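You operate a simulated robot arm through the tools that you are given. There is no shell and no other tool. Be economical: measure what you need, move in short steps, check, and stop when the job is done.

The job below is to be done with a simulated robot arm. You get a single attempt, and the scene is never put back.

TASK
Dose half lime, half plain into the can under the canner's nozzle.
Fine: switch the canner on and leave it on; one dose of each, none spilt; the drink knob ends on plain; no lid; slide, roller knob and other cans stay.

The check looks at the end state, three seconds after you hand in, the way a careful person would. Anything else that was tipped, shoved, dropped, spilled or broken makes it a failure. A push-on lid holds only when it is set on centred and level and pressed home; a screw cap is set on level and turned clockwise until tight.

THE ROBOT
A 6-joint arm with a two-finger parallel gripper, fixed in place. Base frame: the origin is at the foot of the arm, x ahead of it, y to its left, z up; the work surface is at about z = 86. Readings come in cm, degrees, newtons and seconds.
With the tool pointing down near the work surface it reaches from about 36 to 76 cm from the base axis. Its first joint turns from -66.0 to 66.0 degrees. Payload 2.45 kg.
The TCP is the grasp point between the finger pads, 2.4 cm short of the fingertips. In the tool frame z runs along the fingers and y along their closing line. Largest opening 6.8 cm; finger width 1.7, thickness 1; the body of the gripper, 4 by 7 cm, starts 4.1 cm behind the TCP.
Orientation is that of the tool frame in the base frame, as [roll, pitch, yaw] about the fixed x, y, z axes, in that order (R = Rz(yaw) Ry(pitch) Rx(roll)). With the fingers straight down and closing along the base's y, the tool's x points along the base's -x, its y along +y and its z along -z.

THE INTERFACE
- The arm moves only by the tool step_arm. Its argument "motion" is a list of rows, each a list of 3 entries, a list of its own where there are three numbers: the shift along the tool's x, y, z in cm, then the turn, a rotation vector about the tool's x, y, z in degrees, then the gripper command, from -1 (fully open) to 1 (shut), values between in proportion. In form: [[[x, y, z], [ax, ay, az], gripper], ...]. A call has 1 to 8 rows; each row shifts and turns the commanded pose from where the row before left it, along the tool's axes as they then stand. A row lasts 0.2 s, in which the tool goes at most 5 cm and 8.6 degrees; a call with a longer step from one row to the next is refused whole, and so is a gripper value outside its range. Where a pose cannot be reached the arm comes as near as it can. A force on the tool above 40 N (or 10 N above the force at the start of the call, whichever is more), or a blocked arm, ends the call early, and 0.2 s more pass. The fingers move at their own pace (about 10.8 cm/s each) and stop on an object; they squeeze with about 26 N. The grip force told is the motor's: it shows also when the fingers shut on nothing. Time passes only in rows, and 0.2 s behind the last, so rows that do not move let the fingers close. The reply holds the time, the measured pose of the TCP, the force on the tool along the base axes, the opening and the grip force, in the units named above and with some noise, with the torque about the TCP (base axes, N m) and any sound that the robot's microphone picked up.
- Cameras (640 x 400 px; columns grow to the right, rows downward): "scene" is fixed at [15.07, 39.85, 148.24]; the picture's right is [-0.90, -0.43, 0.00], its down [-0.17, 0.36, -0.92] and it looks along [0.39, -0.83, -0.39] (base axes); focal length 374 px, centre (320, 200). "wrist" rides on the gripper at [8.4, 1.1, -7.5] in the tool frame; the picture's right is [-0.13, 0.99, 0.00], its down [-0.60, -0.08, -0.79] and it looks along [-0.79, -0.10, 0.61] (tool axes); focal length 251 px, centre (320, 200). There is no depth. A picture from a camera that has moved, and an enlarged one, comes with that camera's place and axes in the base frame and with its lens.
- camera(camera): a new picture of that camera. No time passes.
- enlarge(camera, box): a new picture of the part [left, top, right, bottom] of that camera's present view, enlarged. No time passes.
- finish_job(): hands the job in; it is judged then, once.

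Go step by step. Nothing tells you positions but the pictures and the camera data: compare them with the known pose of the tool, close in by small moves and look again before you grip or let go. The budget is 120 turns and 76 pictures, counting those below and the enlarged ones. Unless the task says otherwise, let go and move clear before handing in, and close with one line.

The tools are called after "Emit:" as name(argument=value, ...) on one line, values as JSON. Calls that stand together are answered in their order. step_arm: Moves the arm, as the interface text tells. Its arguments: {"type":"object","properties":{"motion":{"type":"array","items":{"type":"array"}}},"required":["motion"]} The other tools are called the same way: camera (camera) takes a picture; enlarge (camera, box) takes an enlarged picture of a part of a camera's view; finish_job () hands the job in.

At the start:

```text
clock: 0.0
ee_pos: [39.14, -18.55, 132.54]
tcp_rot: [-179.9, 0.0, -179.9]
force: [-0.3, 0.1, 0.3]
ft_torque: [-0.03, -0.01, -0.01]
gripper_width: 6.81
grip_force: 0.1
```

scene: 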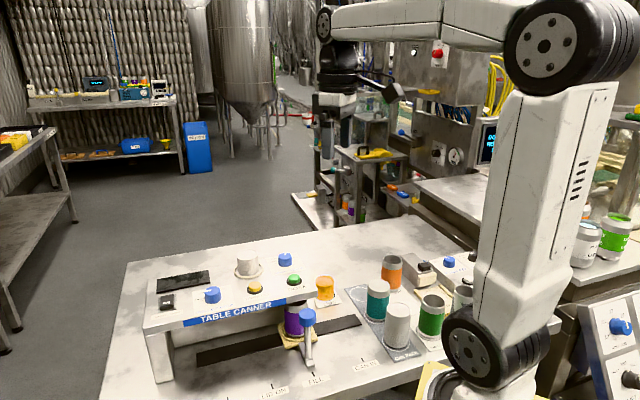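
wrist: 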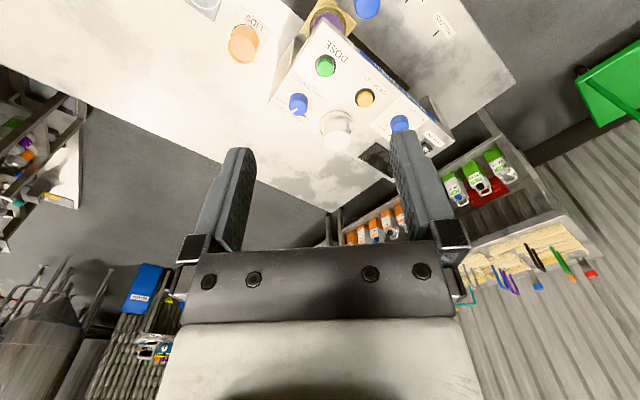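

I see a table canner with knobs and buttons on its top; I'll look closer at its panel before moving.

Emit:
enlarge(camera="scene", box=[130, 230, 350, 390])

Emit:
enlarge(camera="wrist", box=[220, 0, 480, 180])

Emit:
enlarge(camera="scene", box=[300, 240, 500, 380])

```text
2.50 times, centred on (240, 310) of scene
camera zoom: at [15.07, 39.85, 148.24], right [-0.9, -0.43, 0.0], down [-0.17, 0.36, -0.92], along [0.39, -0.83, -0.39], focal length 935 px, centre (520, -75)
```

zoom: 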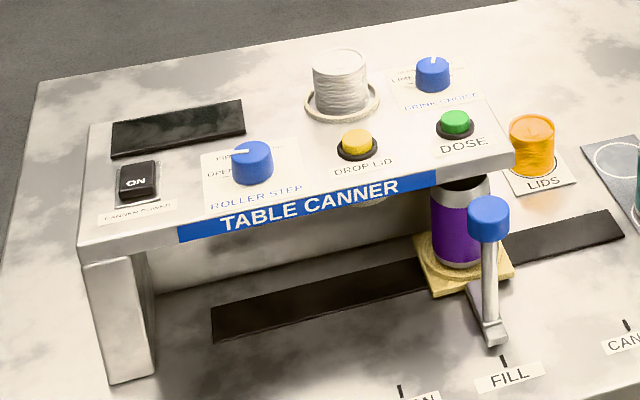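

```text
2.22 times, centred on (350, 90) of wrist
camera zoom: at [30.82, -17.52, 139.93], right [0.13, 0.99, 0.0], down [0.6, -0.08, 0.79], along [0.79, -0.1, -0.61], focal length 559 px, centre (253, 444)
```

zoom: 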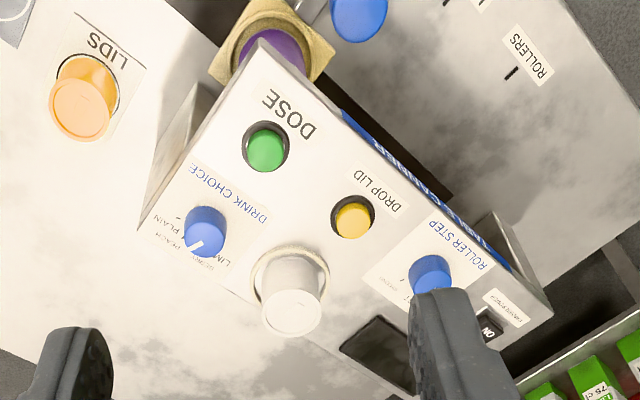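

```text
2.86 times, centred on (400, 310) of scene
camera zoom: at [15.07, 39.85, 148.24], right [-0.9, -0.43, 0.0], down [-0.17, 0.36, -0.92], along [0.39, -0.83, -0.39], focal length 1068 px, centre (91, -114)
```

zoom: 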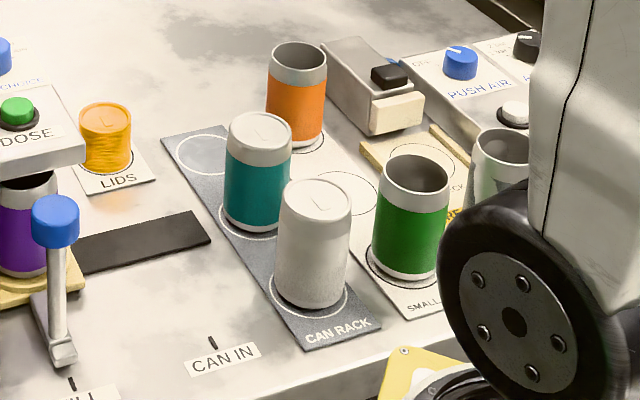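

The canner panel is at about z=100, with DOSE near (48.8,-18.8), the drink knob near (53.9,-24) and the power switch near (67.3,-1). I'll move closer to read the labels.

Emit:
step_arm(motion=[[[-1, -1.1, 3.7], [0, 0, 0], -1], [[-1, -1.1, 3.7], [0, 0, 0], -1], [[-1, -1.1, 3.7], [0, 0, 0], -1], [[-1, -1.1, 3.7], [0, 0, 0], -1], [[-1, -1.1, 3.7], [0, 0, 0], -1]])

Emit:
camera(camera="wrist")

```text
clock: 1.2
ee_pos: [44.18, -24.01, 113.96]
tcp_rot: [-179.9, 0.0, 180.0]
force: [0.4, -0.2, -0.3]
ft_torque: [-0.01, 0.0, 0.02]
gripper_width: 6.83
grip_force: 0.1
```

```text
70 pictures are left
camera wrist: at [35.81, -22.87, 121.3], right [0.13, 0.99, 0.0], down [0.6, -0.08, 0.79], along [0.79, -0.1, -0.61], focal length 251 px, centre (320, 200)
```

wrist: 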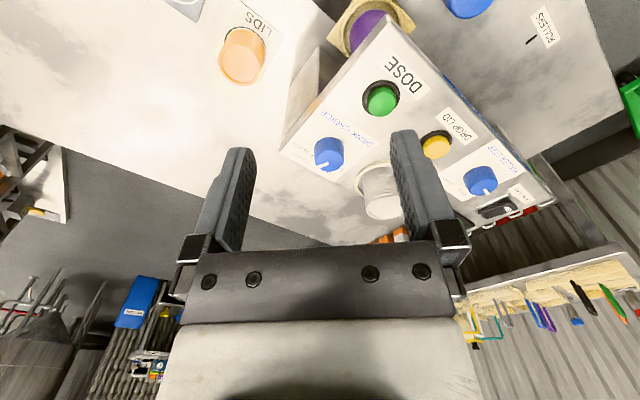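

Emit:
enlarge(camera="wrist", box=[270, 100, 400, 180])

Emit:
enlarge(camera="wrist", box=[430, 140, 560, 220])

Emit:
enlarge(camera="scene", box=[240, 245, 320, 295])

Emit:
enlarge(camera="scene", box=[150, 265, 230, 315])

```text
4.92 times, centred on (335, 140) of wrist
camera zoom: at [35.81, -22.87, 121.3], right [0.13, 0.99, 0.0], down [0.6, -0.08, 0.79], along [0.79, -0.1, -0.61], focal length 1238 px, centre (246, 495)
```

zoom: 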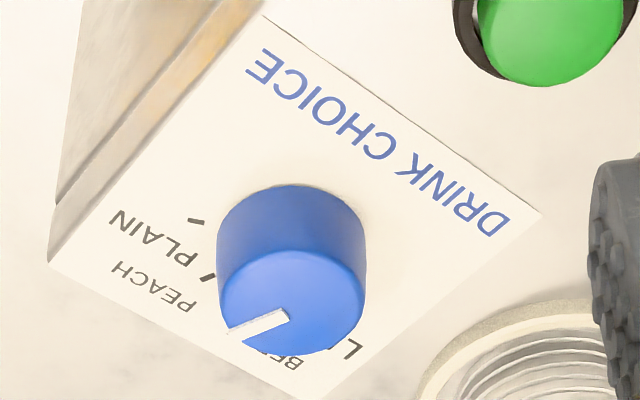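

```text
4.92 times, centred on (495, 180) of wrist
camera zoom: at [35.81, -22.87, 121.3], right [0.13, 0.99, 0.0], down [0.6, -0.08, 0.79], along [0.79, -0.1, -0.61], focal length 1238 px, centre (-542, 298)
```

zoom: 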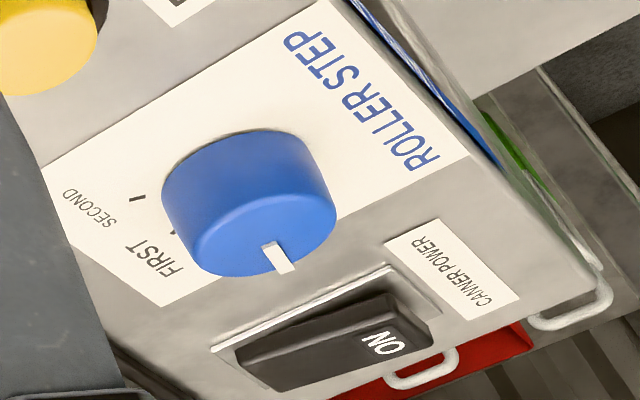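

```text
8.00 times, centred on (280, 270) of scene
camera zoom: at [15.07, 39.85, 148.24], right [-0.9, -0.43, 0.0], down [-0.17, 0.36, -0.92], along [0.39, -0.83, -0.39], focal length 2991 px, centre (640, -360)
```

zoom: 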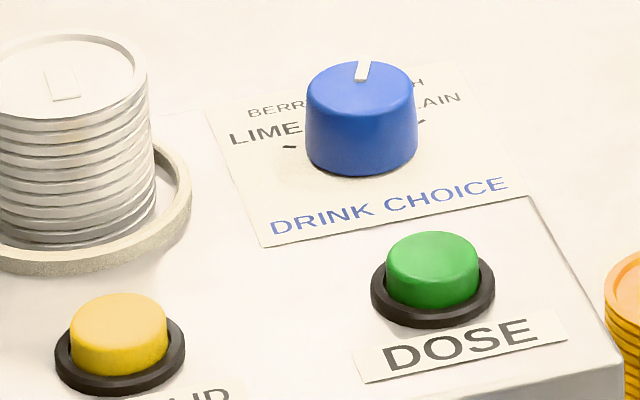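

```text
8.00 times, centred on (190, 290) of scene
camera zoom: at [15.07, 39.85, 148.24], right [-0.9, -0.43, 0.0], down [-0.17, 0.36, -0.92], along [0.39, -0.83, -0.39], focal length 2991 px, centre (1360, -520)
```

zoom: 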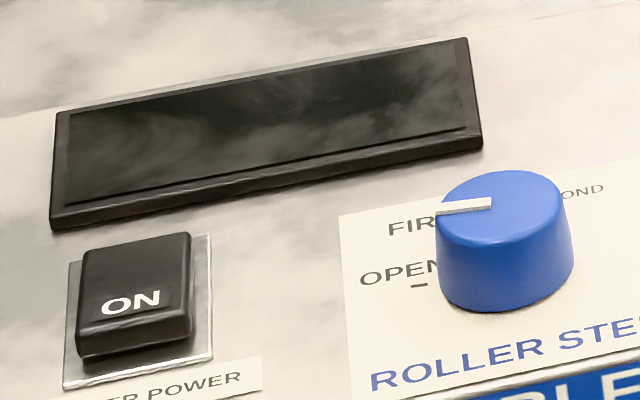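

The display is dark, the power rocker's ON end stands raised at about (67.2,-0.6,101), and the drink knob is on PEACH (LIME is about 84° counter-clockwise, PLAIN 42° clockwise). I'll shut the fingers and go above the ON end of the rocker.

Emit:
step_arm(motion=[[[-2.865, 2.933, 0.25], [0, 0, 0], 1], [[-2.865, 2.933, 0.25], [0, 0, 0], 1], [[-2.865, 2.933, 0.25], [0, 0, 0], 1], [[-2.865, 2.933, 0.25], [0, 0, 0], 1], [[-2.865, 2.933, 0.25], [0, 0, 0], 1], [[-2.865, 2.933, 0.25], [0, 0, 0], 1], [[-2.865, 2.933, 0.25], [0, 0, 0], 1], [[-2.865, 2.933, 0.25], [0, 0, 0], 1]])

Emit:
step_arm(motion=[[[0, 0, 3], [0, 0, 0], 1], [[0, 0, 2], [0, 0, 0], 1]])

Emit:
enlarge(camera="scene", box=[130, 240, 258, 320])

Emit:
camera(camera="wrist")

```text
clock: 3.0
ee_pos: [67.32, -0.54, 112.14]
tcp_rot: [-180.0, 0.0, -180.0]
force: [-0.4, 0.4, -1.1]
ft_torque: [0.0, 0.0, 0.01]
gripper_width: 0.0
grip_force: 23.4
```

```text
clock: 3.6
ee_pos: [67.47, -0.84, 106.81]
tcp_rot: [-180.0, 0.0, 179.9]
force: [0.5, -0.5, -1.1]
ft_torque: [0.02, -0.03, -0.02]
gripper_width: 0.02
grip_force: 23.3
```

```text
5.00 times, centred on (194, 280) of scene
camera zoom: at [15.08, 39.85, 148.24], right [-0.9, -0.43, 0.0], down [-0.17, 0.36, -0.92], along [0.39, -0.83, -0.39], focal length 1869 px, centre (950, -200)
```

zoom: 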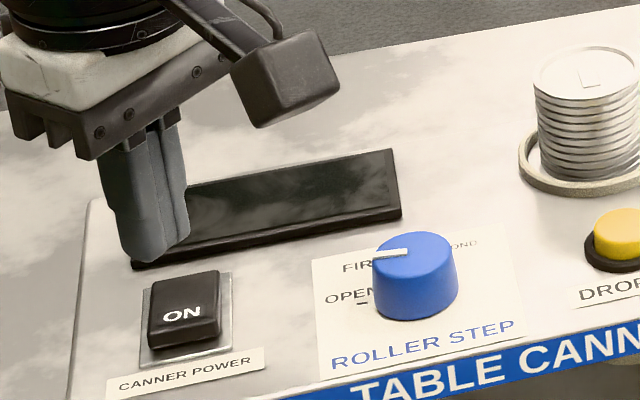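

```text
64 pictures are left
camera wrist: at [59.09, 0.35, 114.19], right [0.13, 0.99, 0.0], down [0.6, -0.08, 0.79], along [0.79, -0.1, -0.61], focal length 251 px, centre (320, 200)
```

wrist: 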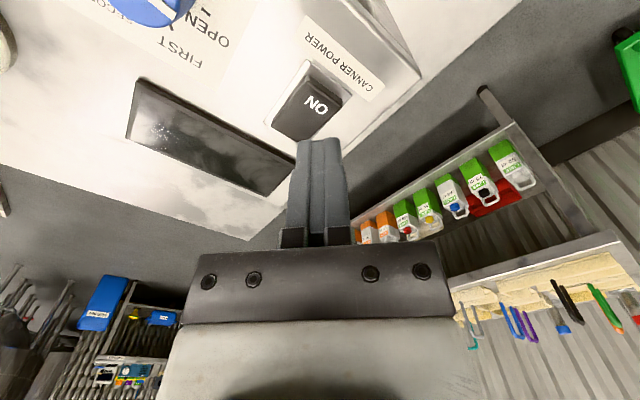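

The closed tip is at about (67.5,-0.8), nearly over the ON end at (67.0,-0.8). I'll shift slightly to the front and lower gently until the rocker gives.

Emit:
step_arm(motion=[[[0.85, 0.3, 0], [0, 0, 0], 1], [[0, 0, 1.5], [0, 0, 0], 1], [[0, 0, 0.8], [0, 0, 0], 1]])

Emit:
enlarge(camera="scene", box=[130, 240, 258, 320])

Emit:
enlarge(camera="wrist", box=[220, 60, 380, 160])

```text
clock: 4.4
ee_pos: [66.35, -0.39, 104.89]
tcp_rot: [179.9, 0.0, 180.0]
force: [-0.7, 0.0, 0.2]
ft_torque: [0.01, -0.01, -0.01]
gripper_width: 0.03
grip_force: 23.9
```

```text
5.00 times, centred on (194, 280) of scene
camera zoom: at [15.07, 39.85, 148.24], right [-0.9, -0.43, 0.0], down [-0.17, 0.36, -0.92], along [0.39, -0.83, -0.39], focal length 1869 px, centre (950, -200)
```

zoom: 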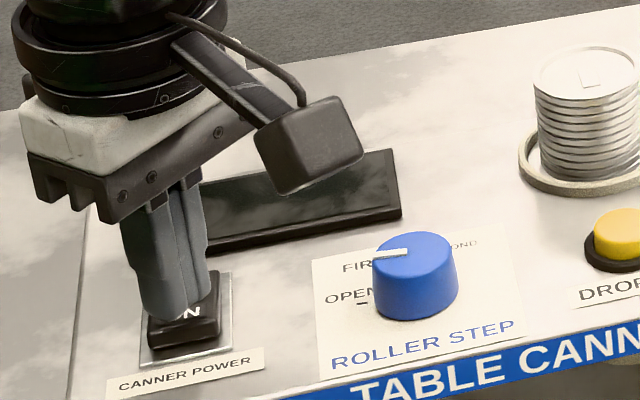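

```text
4.00 times, centred on (300, 110) of wrist
camera zoom: at [58.02, 0.77, 112.12], right [0.13, 0.99, 0.0], down [0.6, -0.08, 0.79], along [0.79, -0.1, -0.61], focal length 1006 px, centre (400, 560)
```

zoom: 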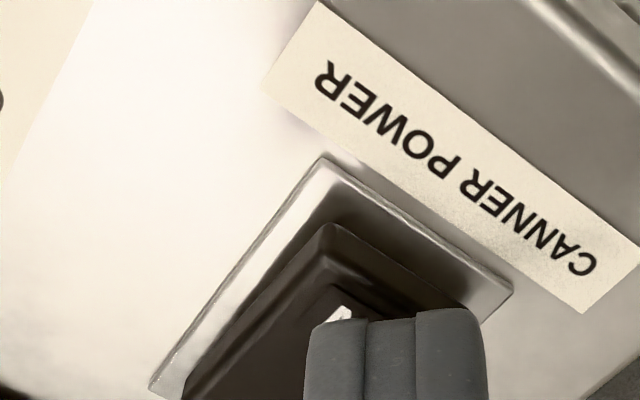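

The tip is just above the rocker but a bit far front-left; I'll nudge it over the ON end and press.

Emit:
step_arm(motion=[[[-0.2, -0.45, 0], [0, 0, 0], 1], [[0, 0, 0.7], [0, 0, 0], 1], [[0, 0, 0.5], [0, 0, 0], 1], [[0, 0, 0.3], [0, 0, 0], 1]])

Emit:
enlarge(camera="scene", box=[130, 240, 258, 320])

```text
clock: 5.4
ee_pos: [66.47, -0.81, 103.54]
tcp_rot: [-180.0, 0.0, 180.0]
force: [-7.1, 2.2, 14.5]
ft_torque: [-0.08, 0.06, -0.04]
gripper_width: 0.0
grip_force: 23.2
```

```text
5.00 times, centred on (194, 280) of scene
camera zoom: at [15.02, 39.86, 148.25], right [-0.9, -0.43, 0.0], down [-0.17, 0.36, -0.92], along [0.39, -0.83, -0.39], focal length 1869 px, centre (950, -200)
```

zoom: 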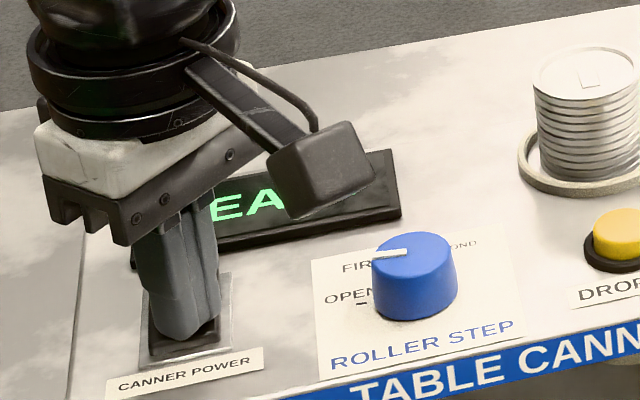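

The display lit ("READY"). I'll lift off and head to the drink knob, opening the fingers.

Emit:
step_arm(motion=[[[0, 0, -4], [0, 0, 0], 1], [[0, 0, -4.5], [0, 0, 0], 1], [[2, -3.9, 0], [0, 0, 0], -1], [[2, -3.9, 0], [0, 0, 0], -1], [[2, -3.9, 0], [0, 0, 0], -1], [[2, -3.9, 0], [0, 0, 0], -1], [[2, -3.9, 0], [0, 0, 0], -1], [[2, -3.9, 0], [0, 0, 0], -1]])

Emit:
enlarge(camera="scene", box=[130, 200, 354, 340])

Emit:
camera(camera="wrist")

```text
clock: 7.2
ee_pos: [54.23, -24.32, 111.93]
tcp_rot: [-180.0, 0.0, -179.9]
force: [-0.8, 0.1, -0.5]
ft_torque: [-0.01, -0.04, -0.01]
gripper_width: 6.81
grip_force: 0.1
```

```text
2.86 times, centred on (242, 270) of scene
camera zoom: at [15.07, 39.85, 148.24], right [-0.9, -0.43, 0.0], down [-0.17, 0.36, -0.92], along [0.39, -0.83, -0.39], focal length 1068 px, centre (543, 0)
```

zoom: 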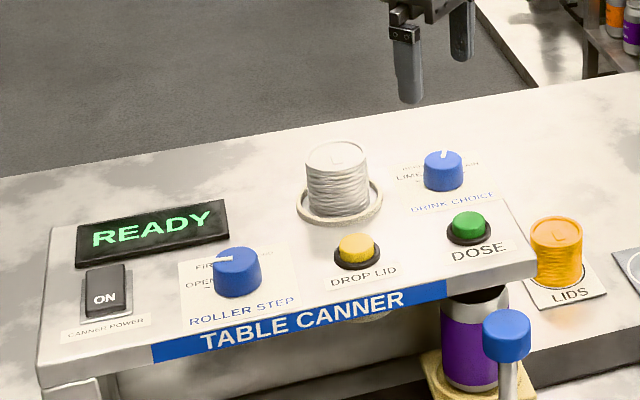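

```text
59 pictures are left
camera wrist: at [45.86, -23.22, 119.28], right [0.13, 0.99, 0.0], down [0.6, -0.08, 0.79], along [0.79, -0.1, -0.61], focal length 251 px, centre (320, 200)
```

wrist: 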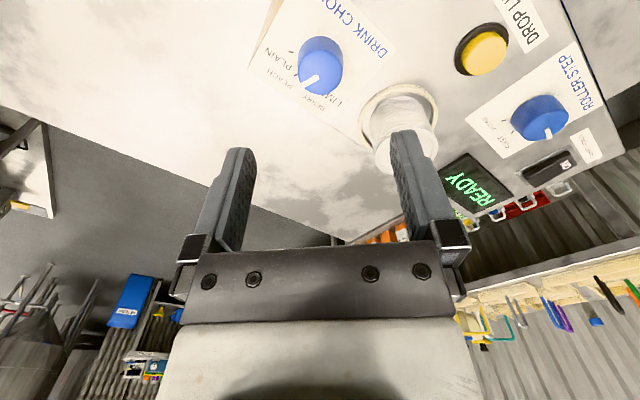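

READY shows and the switch holds. Refining the knob's centre before lowering.

Emit:
enlarge(camera="wrist", box=[256, 20, 384, 100])

```text
5.00 times, centred on (320, 60) of wrist
camera zoom: at [45.86, -23.22, 119.28], right [0.13, 0.99, 0.0], down [0.6, -0.08, 0.79], along [0.79, -0.1, -0.61], focal length 1257 px, centre (320, 900)
```

zoom: 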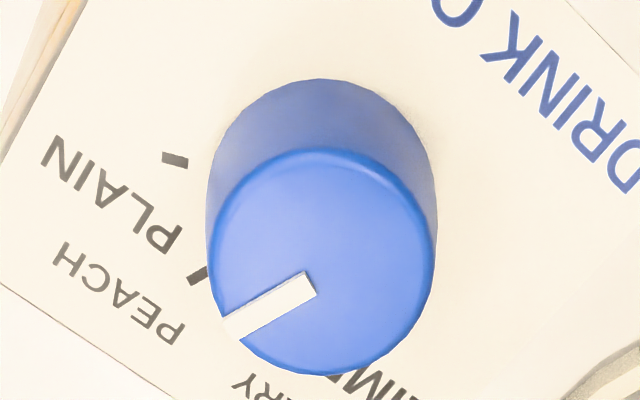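

Knob axis confirmed at about (54.07,-24.2), top z≈102.2, diameter 3.0. I'll pre-turn clockwise 42° and lower partway with a moderate opening.

Emit:
step_arm(motion=[[[0.16, 0.12, 0], [0, 0, 0], -0.47], [[0, 0, 0], [0, 0, 8.4], -0.47], [[0, 0, 0], [0, 0, 8.4], -0.47], [[0, 0, 0], [0, 0, 8.4], -0.47], [[0, 0, 0], [0, 0, 8.4], -0.47], [[0, 0, 0], [0, 0, 8.4], -0.47], [[0, 0, 4], [0, 0, 0], -0.47], [[0, 0, 2], [0, 0, 0], -0.47]])

Emit:
enlarge(camera="scene", box=[220, 220, 348, 300])

Emit:
enlarge(camera="wrist", box=[200, 0, 440, 150])

```text
clock: 9.0
ee_pos: [54.09, -24.39, 105.84]
tcp_rot: [179.9, 0.1, 137.8]
force: [-0.9, 0.4, 0.2]
ft_torque: [0.01, -0.03, 0.0]
gripper_width: 5.0
grip_force: 0.0
```

```text
5.00 times, centred on (284, 260) of scene
camera zoom: at [15.08, 39.85, 148.24], right [-0.9, -0.43, 0.0], down [-0.17, 0.36, -0.92], along [0.39, -0.83, -0.39], focal length 1869 px, centre (500, -100)
```

zoom: 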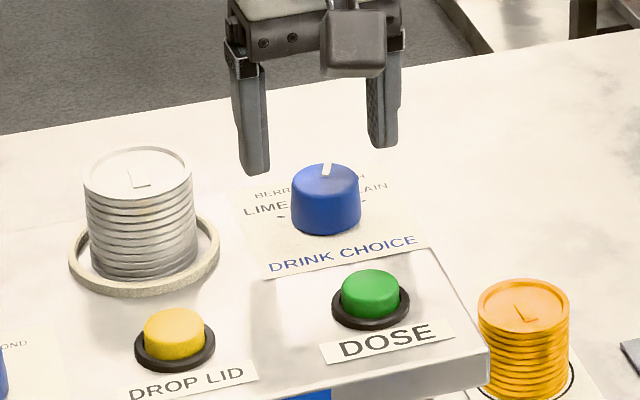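

```text
2.67 times, centred on (320, 75) of wrist
camera zoom: at [48.76, -17.74, 113.25], right [0.76, 0.65, 0.0], down [0.4, -0.46, 0.79], along [0.52, -0.6, -0.61], focal length 670 px, centre (320, 533)
```

zoom: 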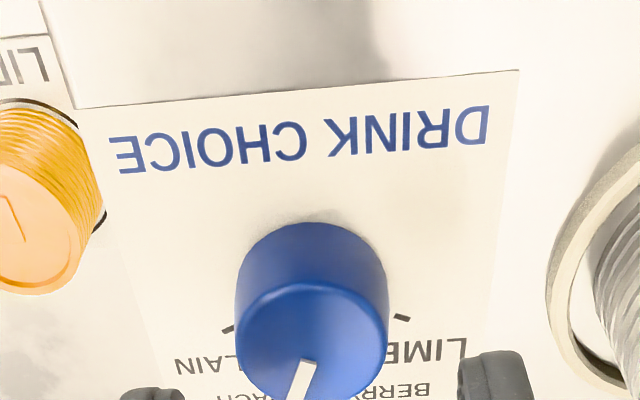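

The fingers straddle the knob with a small centring offset; I'll correct it and lower to z≈103, then close.

Emit:
step_arm(motion=[[[0.15, 0.12, 1.2], [0, 0, 0], -0.47], [[0, 0, 1.0], [0, 0, 0], -0.47], [[0, 0, 0.5], [0, 0, 0], -0.47]])

Emit:
enlarge(camera="scene", box=[220, 220, 348, 300])

Emit:
enlarge(camera="wrist", box=[200, 0, 440, 150])

```text
clock: 9.8
ee_pos: [54.25, -24.08, 103.12]
tcp_rot: [180.0, 0.1, 138.1]
force: [0.0, -0.8, -0.3]
ft_torque: [0.04, 0.01, -0.07]
gripper_width: 5.0
grip_force: 0.0
```

```text
5.00 times, centred on (284, 260) of scene
camera zoom: at [15.07, 39.85, 148.24], right [-0.9, -0.43, 0.0], down [-0.17, 0.36, -0.92], along [0.39, -0.83, -0.39], focal length 1869 px, centre (500, -100)
```

zoom: 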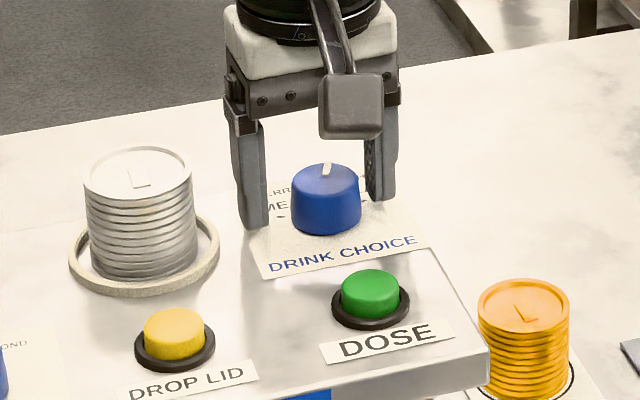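

```text
2.67 times, centred on (320, 75) of wrist
camera zoom: at [48.86, -17.55, 110.49], right [0.76, 0.65, 0.0], down [0.4, -0.46, 0.79], along [0.52, -0.6, -0.61], focal length 670 px, centre (320, 533)
```

zoom: 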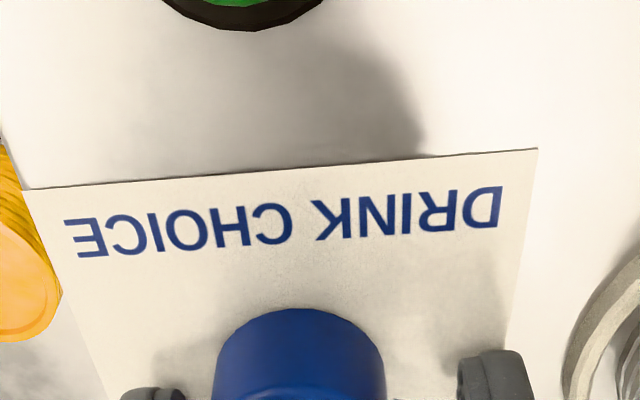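

The knob sits a bit toward one finger; I'll shift 0.2 cm and close gently, watching the side force.

Emit:
step_arm(motion=[[[0.1, -0.22, 0], [0, 0, 0], -0.47], [[0, 0, 0], [0, 0, 0], 1], [[0, 0, 0], [0, 0, 0], 1]])

Emit:
enlarge(camera="scene", box=[220, 220, 348, 300])

```text
clock: 10.6
ee_pos: [53.92, -24.14, 103.06]
tcp_rot: [-179.9, 0.0, 138.0]
force: [-6.3, -7.4, 0.1]
ft_torque: [-0.22, 0.22, -0.04]
gripper_width: 3.19
grip_force: 45.1
```

```text
5.00 times, centred on (284, 260) of scene
camera zoom: at [15.05, 39.83, 148.25], right [-0.9, -0.43, 0.0], down [-0.17, 0.36, -0.92], along [0.39, -0.83, -0.39], focal length 1869 px, centre (500, -100)
```

zoom: 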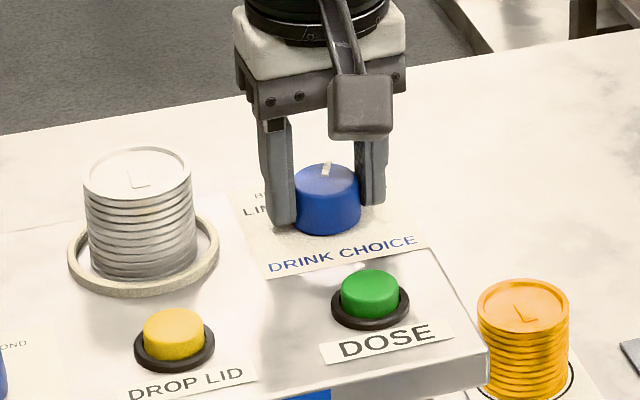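

Gripped, with about 10 N of side load along the closing line; I'll relieve it slightly and start turning counter-clockwise.

Emit:
step_arm(motion=[[[0, -0.08, 0], [0, 0, 0], 1], [[0, 0, 0], [0, 0, -7], 1], [[0, 0, 0], [0, 0, -7], 1], [[0, 0, 0], [0, 0, -7], 1]])

Emit:
enlarge(camera="scene", box=[220, 220, 348, 300])

```text
clock: 11.6
ee_pos: [53.88, -24.29, 103.07]
tcp_rot: [-179.8, 0.1, 159.1]
force: [-8.9, -21.8, -1.2]
ft_torque: [-0.23, 0.45, -0.01]
gripper_width: 3.18
grip_force: 45.0
```

```text
5.00 times, centred on (284, 260) of scene
camera zoom: at [15.05, 39.79, 148.26], right [-0.9, -0.43, 0.0], down [-0.17, 0.36, -0.92], along [0.39, -0.83, -0.39], focal length 1869 px, centre (500, -100)
```

zoom: 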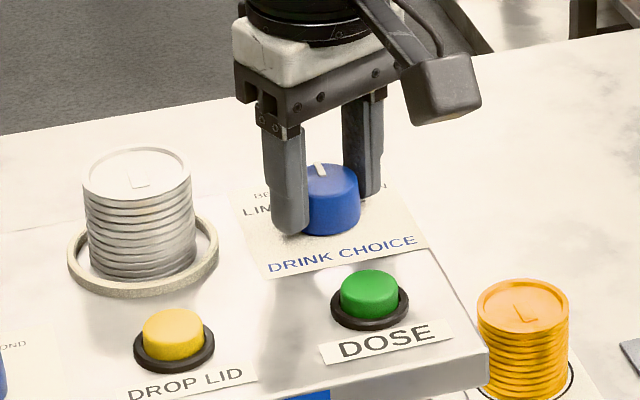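

The knob is turning, but side load along the closing line has grown; I'll recentre by a small shift along it.

Emit:
step_arm(motion=[[[0, -0.15, 0], [0, 0, 0], 1], [[0, 0, 0], [0, 0, 0], 1]])

```text
clock: 12.2
ee_pos: [53.85, -24.22, 103.12]
tcp_rot: [179.9, 0.2, 159.1]
force: [-4.6, -15.3, 6.1]
ft_torque: [-0.27, 0.85, 0.0]
gripper_width: 3.19
grip_force: 44.8
```

Emit:
step_arm(motion=[[[0, -0.25, 0], [0, 0, 0], 1], [[0, 0, 0], [0, 0, 0], 1]])

```text
clock: 12.8
ee_pos: [53.86, -24.34, 103.13]
tcp_rot: [179.8, 0.0, 159.0]
force: [-4.7, 11.5, 15.0]
ft_torque: [0.03, -0.43, 0.03]
gripper_width: 3.2
grip_force: 44.9
```

Slight overshoot; I'll back off a touch and continue turning.

Emit:
step_arm(motion=[[[0.05, 0.1, -0.1], [0, 0, 0], 1], [[0, 0, 0], [0, 0, -7], 1], [[0, 0, 0], [0, 0, -7], 1], [[0, 0, 0], [0, 0, -7], 1]])

Emit:
enlarge(camera="scene", box=[220, 220, 348, 300])

```text
clock: 13.8
ee_pos: [53.85, -24.26, 103.17]
tcp_rot: [180.0, 0.0, -179.9]
force: [12.0, 14.5, -7.5]
ft_torque: [0.33, -0.82, 0.02]
gripper_width: 3.2
grip_force: 44.9
```

```text
5.00 times, centred on (284, 260) of scene
camera zoom: at [15.12, 39.89, 148.23], right [-0.9, -0.43, 0.0], down [-0.17, 0.36, -0.92], along [0.39, -0.83, -0.39], focal length 1869 px, centre (500, -100)
```

zoom: 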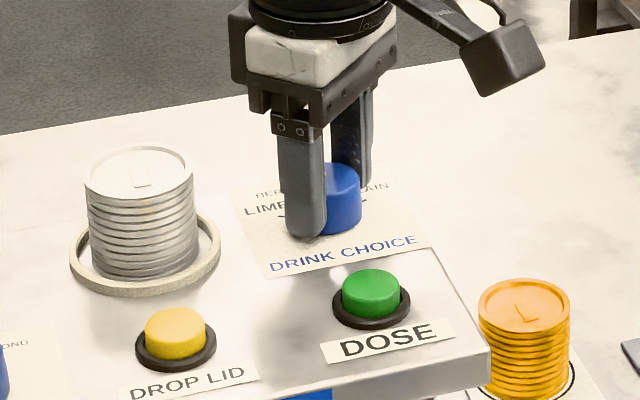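

Emit:
step_arm(motion=[[[-0.12, 0.15, 0.03], [0, 0, 0], 1], [[0, 0, 0], [0, 0, -7], 1], [[0, 0, 0], [0, 0, -7], 1]])

Emit:
enlarge(camera="wrist", box=[200, 0, 440, 150])

```text
clock: 14.6
ee_pos: [53.92, -24.31, 103.12]
tcp_rot: [180.0, -0.1, -165.9]
force: [7.4, -1.9, -14.2]
ft_torque: [-0.35, 0.91, 0.0]
gripper_width: 3.19
grip_force: 45.2
```

```text
2.67 times, centred on (320, 75) of wrist
camera zoom: at [45.56, -25.29, 110.49], right [-0.12, 0.99, 0.0], down [0.61, 0.07, 0.79], along [0.79, 0.09, -0.61], focal length 670 px, centre (320, 533)
```

zoom: 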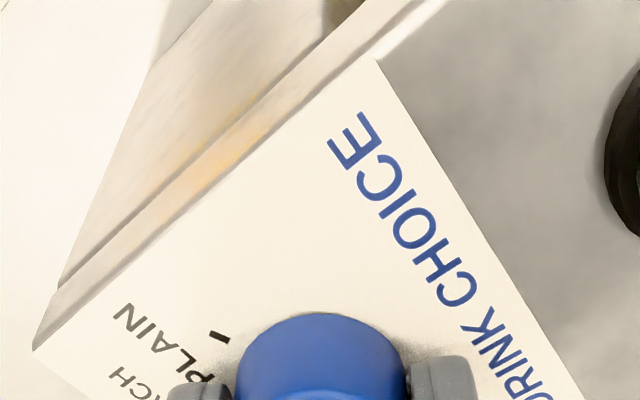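

Turned 56° so far; load is fine. Continuing the last 28°.

Emit:
step_arm(motion=[[[-0.05, 0, 0.07], [0, 0, 0], 1], [[0, 0, 0], [0, 0, -7], 1], [[0, 0, 0], [0, 0, -7], 1]])

```text
clock: 15.4
ee_pos: [53.92, -24.42, 103.06]
tcp_rot: [-179.9, -0.1, -151.9]
force: [-5.0, -17.1, -10.0]
ft_torque: [-0.54, 0.58, -0.02]
gripper_width: 3.2
grip_force: 44.7
```

Emit:
step_arm(motion=[[[0.1, -0.13, 0.05], [0, 0, 0], 1], [[0, 0, 0], [0, 0, -7], 1], [[0, 0, 0], [0, 0, -7], 1]])

Emit:
enlarge(camera="scene", box=[220, 220, 348, 300])

```text
clock: 16.2
ee_pos: [53.89, -24.44, 103.21]
tcp_rot: [180.0, 0.0, -137.9]
force: [-9.8, -12.6, -2.0]
ft_torque: [-0.5, 0.61, -0.01]
gripper_width: 3.19
grip_force: 44.6
```

```text
5.00 times, centred on (284, 260) of scene
camera zoom: at [15.05, 39.82, 148.25], right [-0.9, -0.43, 0.0], down [-0.17, 0.36, -0.92], along [0.39, -0.83, -0.39], focal length 1869 px, centre (500, -100)
```

zoom: 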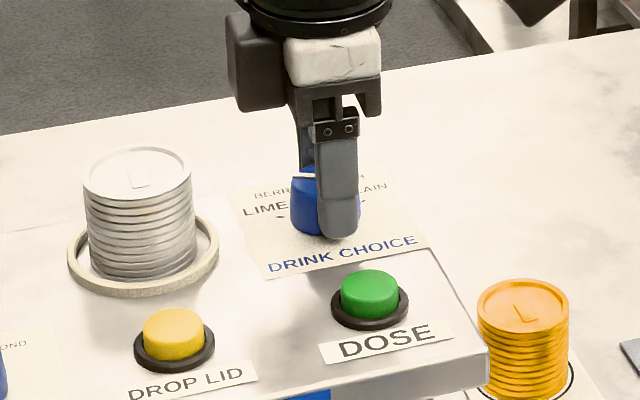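

The pointer now looks toward LIME. Releasing and lifting to check.

Emit:
step_arm(motion=[[[0, 0, 0], [0, 0, 0], -0.45], [[0, 0, 0], [0, 0, 0], -0.45], [[0, 0, -4], [0, 0, 0], -0.45], [[0, 0, -4], [0, 0, 0], -0.45]])

Emit:
enlarge(camera="scene", box=[240, 240, 320, 290])

Emit:
enlarge(camera="wrist", box=[200, 0, 440, 150])

```text
clock: 17.2
ee_pos: [53.89, -24.39, 111.21]
tcp_rot: [179.9, 0.0, -138.0]
force: [0.2, -0.9, 0.4]
ft_torque: [0.02, 0.01, -0.05]
gripper_width: 4.94
grip_force: 0.2
```

```text
8.00 times, centred on (280, 265) of scene
camera zoom: at [15.07, 39.86, 148.24], right [-0.9, -0.43, 0.0], down [-0.17, 0.36, -0.92], along [0.39, -0.83, -0.39], focal length 2991 px, centre (640, -320)
```

zoom: 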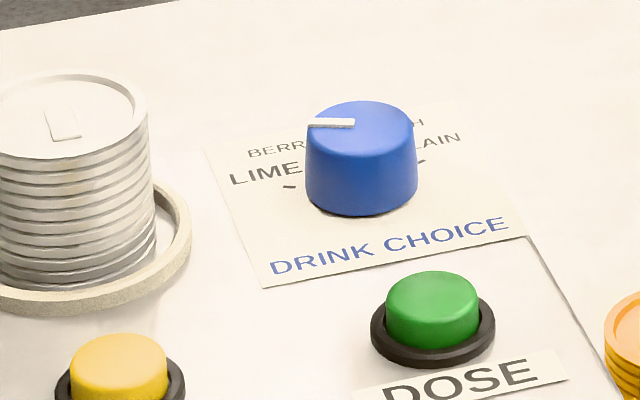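

```text
2.67 times, centred on (320, 75) of wrist
camera zoom: at [47.03, -29.16, 118.47], right [-0.57, 0.82, 0.0], down [0.5, 0.35, 0.79], along [0.65, 0.45, -0.61], focal length 670 px, centre (320, 533)
```

zoom: 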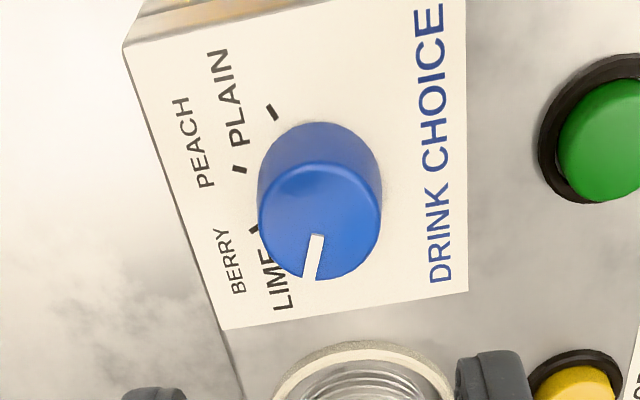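

The pointer reads on LIME (about 23° vs mark about 20°). Next I shut the fingers and go above DOSE at (48.8,-19.1).

Emit:
step_arm(motion=[[[0.12, 3.68, 0], [0, 0, 0], 1], [[0.12, 3.68, 0], [0, 0, 0], 1], [[0, 0, 3], [0, 0, 0], 1], [[0, 0, 3], [0, 0, 0], 1]])

Emit:
enlarge(camera="scene", box=[220, 230, 348, 310])

Emit:
enlarge(camera="wrist", box=[200, 0, 440, 150])

```text
clock: 18.2
ee_pos: [48.85, -18.88, 104.64]
tcp_rot: [-180.0, 0.0, -138.0]
force: [-0.4, -0.5, 0.7]
ft_torque: [-0.02, -0.02, 0.03]
gripper_width: 0.02
grip_force: 24.0
```

```text
5.00 times, centred on (284, 270) of scene
camera zoom: at [15.07, 39.85, 148.24], right [-0.9, -0.43, 0.0], down [-0.17, 0.36, -0.92], along [0.39, -0.83, -0.39], focal length 1869 px, centre (500, -150)
```

zoom: 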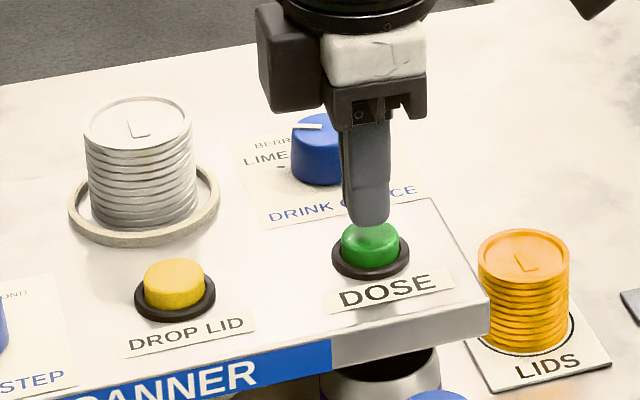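

```text
2.67 times, centred on (320, 75) of wrist
camera zoom: at [41.92, -23.67, 112.16], right [-0.57, 0.82, 0.0], down [0.5, 0.35, 0.79], along [0.65, 0.45, -0.61], focal length 670 px, centre (320, 533)
```

zoom: 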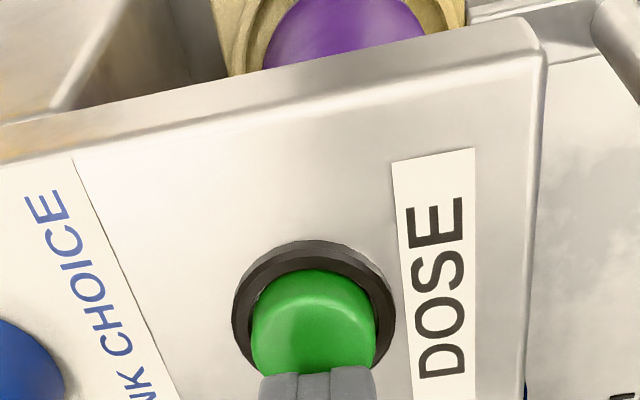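

Tip is over the DOSE button. Pressing down once in small steps.

Emit:
step_arm(motion=[[[0, 0, 0.6], [0, 0, 0], 1], [[0, 0, 0.3], [0, 0, 0], 1], [[0, 0, 0.3], [0, 0, 0], 1], [[0, 0, 0.2], [0, 0, 0], 1]])

Emit:
camera(camera="scene")

```text
clock: 19.2
ee_pos: [48.91, -19.03, 103.52]
tcp_rot: [-180.0, 0.0, -138.0]
force: [0.0, 2.7, 2.0]
ft_torque: [0.04, -0.03, -0.01]
gripper_width: 0.01
grip_force: 23.9
heard: click
```

```text
44 pictures are left
```

scene: 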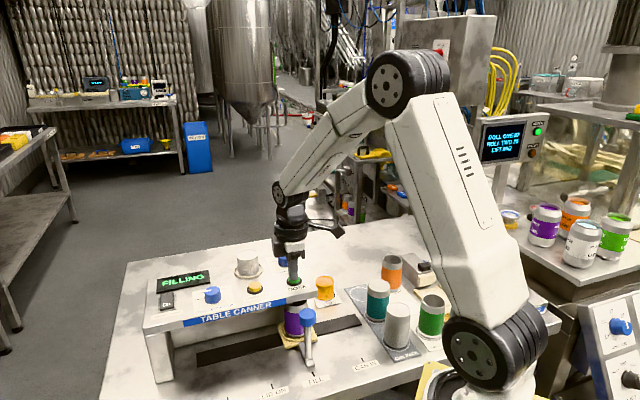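

Click heard, display shows FILLING. Lifting off and waiting for it to finish before touching the knob.

Emit:
step_arm(motion=[[[0, 0, -3], [0, 0, 0], 1], [[0, 0, -4.5], [0, 0, 0], 1], [[0, 0, 0], [0, 0, 0], 1], [[0, 0, 0], [0, 0, 0], 1], [[0, 0, 0], [0, 0, 0], 1], [[0, 0, 0], [0, 0, 0], 1], [[0, 0, 0], [0, 0, 0], 1], [[0, 0, 0], [0, 0, 0], 1]])

Emit:
enlarge(camera="scene", box=[140, 230, 364, 370])

```text
clock: 21.0
ee_pos: [48.78, -19.08, 111.09]
tcp_rot: [-180.0, 0.0, -138.1]
force: [0.9, -0.8, 0.8]
ft_torque: [-0.03, 0.01, 0.0]
gripper_width: 0.0
grip_force: 24.0
```

```text
2.86 times, centred on (252, 300) of scene
camera zoom: at [15.07, 39.85, 148.24], right [-0.9, -0.43, 0.0], down [-0.17, 0.36, -0.92], along [0.39, -0.83, -0.39], focal length 1068 px, centre (514, -86)
```

zoom: 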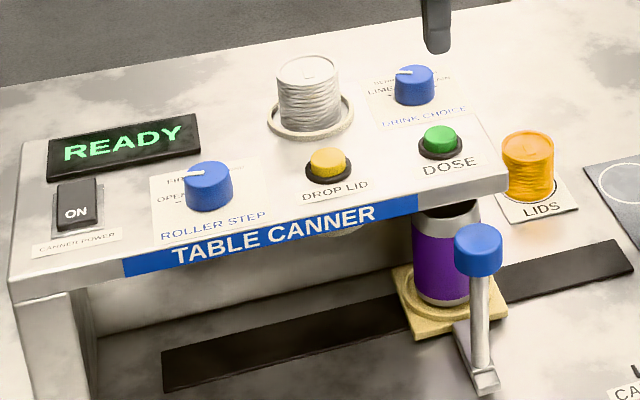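

READY again after the lime dose. Returning above the knob, pre-turned counter-clockwise for a 126° clockwise turn to PLAIN.

Emit:
step_arm(motion=[[[-0.17, -3.65, 0], [0, 0, 0], -0.47], [[-0.17, -3.65, 0], [0, 0, 0], -0.47], [[0, 0, 0], [0, 0, -7], -0.47], [[0, 0, 0], [0, 0, -7], -0.47], [[0, 0, 0], [0, 0, -7], -0.47], [[0, 0, 3], [0, 0, 0], -0.47], [[0, 0, 2.5], [0, 0, 0], -0.47]])

Emit:
enlarge(camera="wrist", box=[200, 0, 440, 150])

Emit:
enlarge(camera="scene", box=[220, 220, 348, 300])

```text
clock: 22.6
ee_pos: [53.98, -24.43, 105.77]
tcp_rot: [180.0, 0.0, -116.8]
force: [-0.7, 0.9, 0.4]
ft_torque: [-0.01, -0.04, 0.03]
gripper_width: 5.01
grip_force: 0.1
```

```text
2.67 times, centred on (320, 75) of wrist
camera zoom: at [49.38, -31.23, 113.04], right [-0.83, 0.56, 0.0], down [0.34, 0.5, 0.79], along [0.45, 0.65, -0.61], focal length 670 px, centre (320, 533)
```

zoom: 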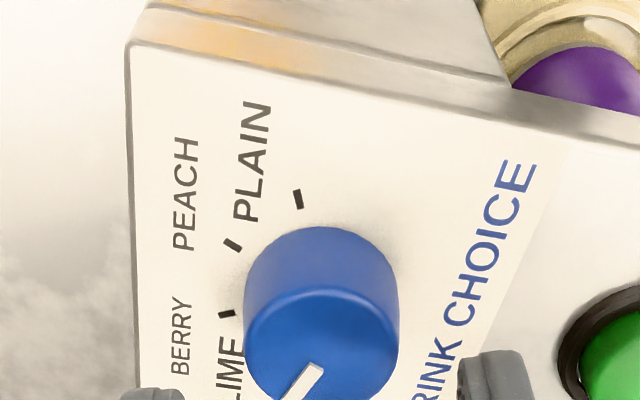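

```text
5.00 times, centred on (284, 260) of scene
camera zoom: at [15.07, 39.85, 148.24], right [-0.9, -0.43, 0.0], down [-0.17, 0.36, -0.92], along [0.39, -0.83, -0.39], focal length 1869 px, centre (500, -100)
```

zoom: 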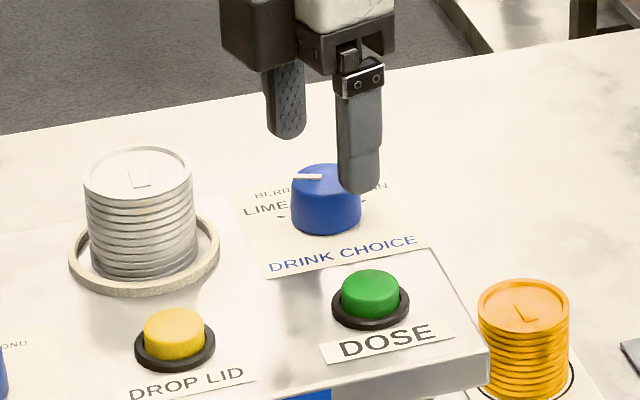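

The knob is centred between the fingers, marks at about -107° (PLAIN), -66°, -25°. Lowering and gripping.

Emit:
step_arm(motion=[[[0, 0, 1.3], [0, 0, 0], -0.47], [[0, 0, 1.35], [0, 0, 0], -0.47], [[0, 0, 0], [0, 0, 0], 1], [[0, 0, 0], [0, 0, 0], 1]])

```text
clock: 23.6
ee_pos: [54.02, -24.38, 102.77]
tcp_rot: [180.0, 0.0, -117.0]
force: [3.0, -0.5, -3.2]
ft_torque: [-0.04, -0.12, 0.01]
gripper_width: 3.22
grip_force: 45.7
```

Well centred (3 N). Turning clockwise.

Emit:
step_arm(motion=[[[0, 0, -0.1], [0, 0, 0], 1], [[0, 0, 0], [0, 0, 8], 1], [[0, 0, 0], [0, 0, 8], 1], [[0, 0, 0], [0, 0, 8], 1], [[0, 0, 0], [0, 0, 8], 1]])

```text
clock: 24.8
ee_pos: [53.94, -24.28, 102.93]
tcp_rot: [-180.0, -0.1, -149.2]
force: [8.9, -16.0, -33.0]
ft_torque: [-0.34, -0.06, -0.01]
gripper_width: 3.22
grip_force: 45.5
```

Emit:
step_arm(motion=[[[0, -0.12, 0.15], [0, 0, 0], 1], [[0, 0, 0], [0, 0, 8], 1], [[0, 0, 0], [0, 0, 8], 1]])

```text
clock: 25.6
ee_pos: [53.98, -24.29, 102.96]
tcp_rot: [179.9, -0.2, -165.1]
force: [-13.4, -5.2, -3.0]
ft_torque: [0.04, 0.37, 0.02]
gripper_width: 3.21
grip_force: 45.1
```

Emit:
step_arm(motion=[[[0.1, -0.03, 0.02], [0, 0, 0], 1], [[0, 0, 0], [0, 0, 8], 1], [[0, 0, 0], [0, 0, 8], 1], [[0, 0, 0], [0, 0, 8], 1]])

Emit:
enlarge(camera="scene", box=[220, 220, 348, 300])

```text
clock: 26.6
ee_pos: [53.99, -24.3, 102.94]
tcp_rot: [179.9, 0.1, 170.9]
force: [-4.3, 5.7, 3.3]
ft_torque: [0.23, 0.85, 0.0]
gripper_width: 3.2
grip_force: 44.8
```

```text
5.00 times, centred on (284, 260) of scene
camera zoom: at [15.06, 39.87, 148.24], right [-0.9, -0.43, 0.0], down [-0.17, 0.36, -0.92], along [0.39, -0.83, -0.39], focal length 1869 px, centre (500, -100)
```

zoom: 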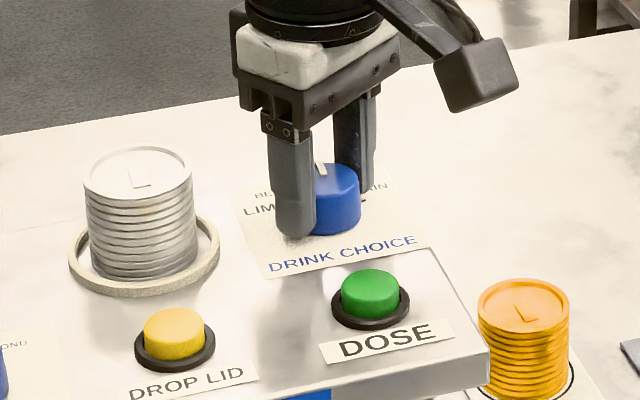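

Turned 72°, loads low. Continuing.

Emit:
step_arm(motion=[[[0.03, 0.04, 0], [0, 0, 0], 1], [[0, 0, 0], [0, 0, 8], 1], [[0, 0, 0], [0, 0, 8], 1], [[0, 0, 0], [0, 0, 8], 1]])

```text
clock: 27.6
ee_pos: [53.89, -24.34, 103.04]
tcp_rot: [-179.9, 0.0, 147.0]
force: [-0.3, 14.1, 1.4]
ft_torque: [-0.3, -1.03, 0.01]
gripper_width: 3.22
grip_force: 45.0
```

Emit:
step_arm(motion=[[[0.06, 0.1, 0], [0, 0, 0], 1], [[0, 0, 0], [0, 0, 8], 1], [[0, 0, 0], [0, 0, 8], 1]])

```text
clock: 28.4
ee_pos: [53.94, -24.32, 103.01]
tcp_rot: [-180.0, 0.3, 130.8]
force: [10.7, -1.2, -5.4]
ft_torque: [-0.46, -0.4, -0.03]
gripper_width: 3.19
grip_force: 44.6
```

Emit:
step_arm(motion=[[[-0.05, 0.06, 0], [0, 0, 0], 1], [[0, 0, 0], [0, 0, 8], 1], [[0, 0, 0], [0, 0, 8], 1]])

Emit:
enlarge(camera="scene", box=[220, 220, 348, 300])

```text
clock: 29.2
ee_pos: [54.01, -24.45, 103.03]
tcp_rot: [-179.9, 0.0, 115.0]
force: [5.9, 1.9, 0.3]
ft_torque: [-0.94, -0.56, 0.02]
gripper_width: 3.2
grip_force: 45.1
```

```text
5.00 times, centred on (284, 260) of scene
camera zoom: at [15.09, 39.86, 148.24], right [-0.9, -0.43, 0.0], down [-0.17, 0.36, -0.92], along [0.39, -0.83, -0.39], focal length 1869 px, centre (500, -100)
```

zoom: 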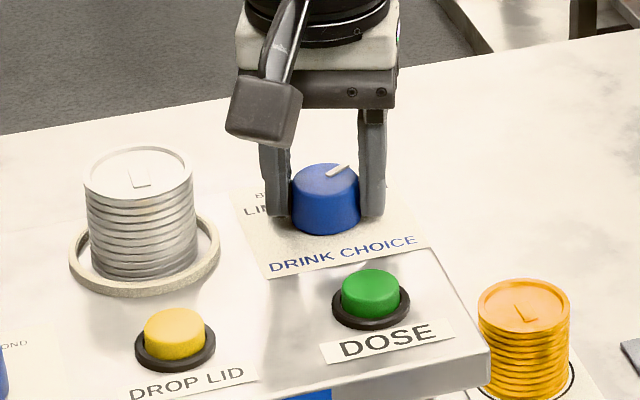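

Pointer now appears at PLAIN. Release, lift and check.

Emit:
step_arm(motion=[[[0, 0, 0], [0, 0, 0], -0.45], [[0, 0, 0], [0, 0, 0], -0.45], [[0, 0, -4], [0, 0, 0], -0.45], [[0, 0, -4], [0, 0, 0], -0.45]])

Emit:
enlarge(camera="scene", box=[240, 240, 320, 290])

Emit:
enlarge(camera="wrist", box=[200, 0, 440, 150])

```text
clock: 30.2
ee_pos: [54.04, -24.15, 110.8]
tcp_rot: [180.0, 0.0, 114.9]
force: [-0.2, 0.3, 0.8]
ft_torque: [-0.03, 0.01, 0.01]
gripper_width: 4.94
grip_force: 0.1
```

```text
8.00 times, centred on (280, 265) of scene
camera zoom: at [15.07, 39.85, 148.24], right [-0.9, -0.43, 0.0], down [-0.17, 0.36, -0.92], along [0.39, -0.83, -0.39], focal length 2991 px, centre (640, -320)
```

zoom: 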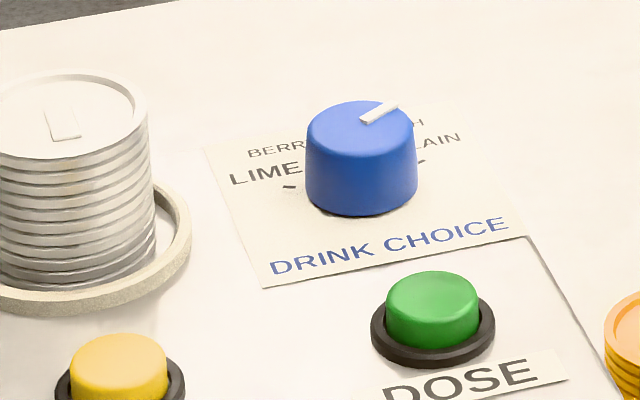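

```text
2.67 times, centred on (320, 75) of wrist
camera zoom: at [51.51, -15.98, 118.15], right [0.95, 0.3, 0.0], down [0.18, -0.58, 0.79], along [0.24, -0.76, -0.61], focal length 670 px, centre (320, 533)
```

zoom: 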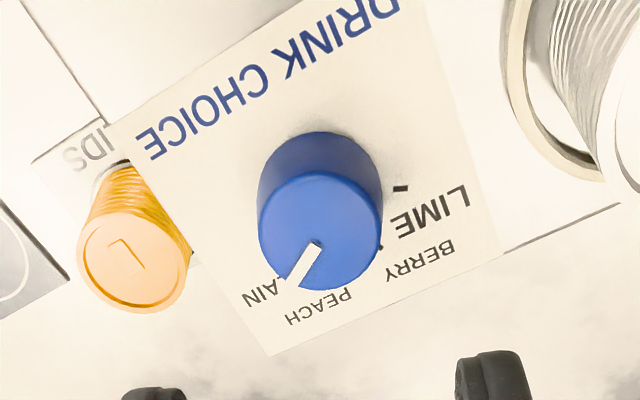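

Knob is on PLAIN (about -107°). Shutting the fingers and going above DOSE for the second dose.

Emit:
step_arm(motion=[[[3.43, -1.26, 0], [0, 0, 0], 1], [[3.43, -1.26, 0], [0, 0, 0], 1], [[0, 0, 3], [0, 0, 0], 1], [[0, 0, 3], [0, 0, 0], 1]])

Emit:
enlarge(camera="scene", box=[140, 230, 364, 370])

Emit:
enlarge(camera="wrist", box=[200, 0, 440, 150])

```text
clock: 31.2
ee_pos: [48.72, -19.12, 104.79]
tcp_rot: [-179.9, 0.0, 115.1]
force: [-0.1, -0.5, 0.9]
ft_torque: [-0.01, -0.03, -0.01]
gripper_width: 0.01
grip_force: 23.5
```

```text
2.86 times, centred on (252, 300) of scene
camera zoom: at [15.07, 39.85, 148.24], right [-0.9, -0.43, 0.0], down [-0.17, 0.36, -0.92], along [0.39, -0.83, -0.39], focal length 1068 px, centre (514, -86)
```

zoom: 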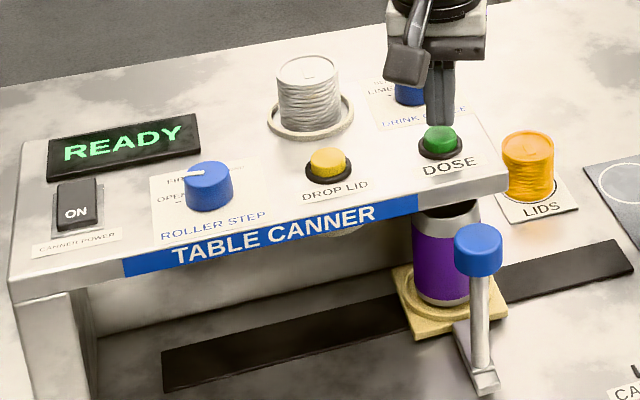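

```text
2.67 times, centred on (320, 75) of wrist
camera zoom: at [46.23, -10.99, 112.09], right [0.95, 0.3, 0.0], down [0.18, -0.58, 0.79], along [0.24, -0.76, -0.61], focal length 670 px, centre (320, 533)
```

zoom: 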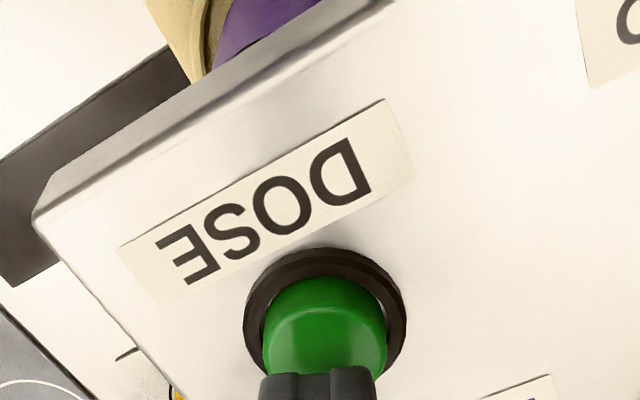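

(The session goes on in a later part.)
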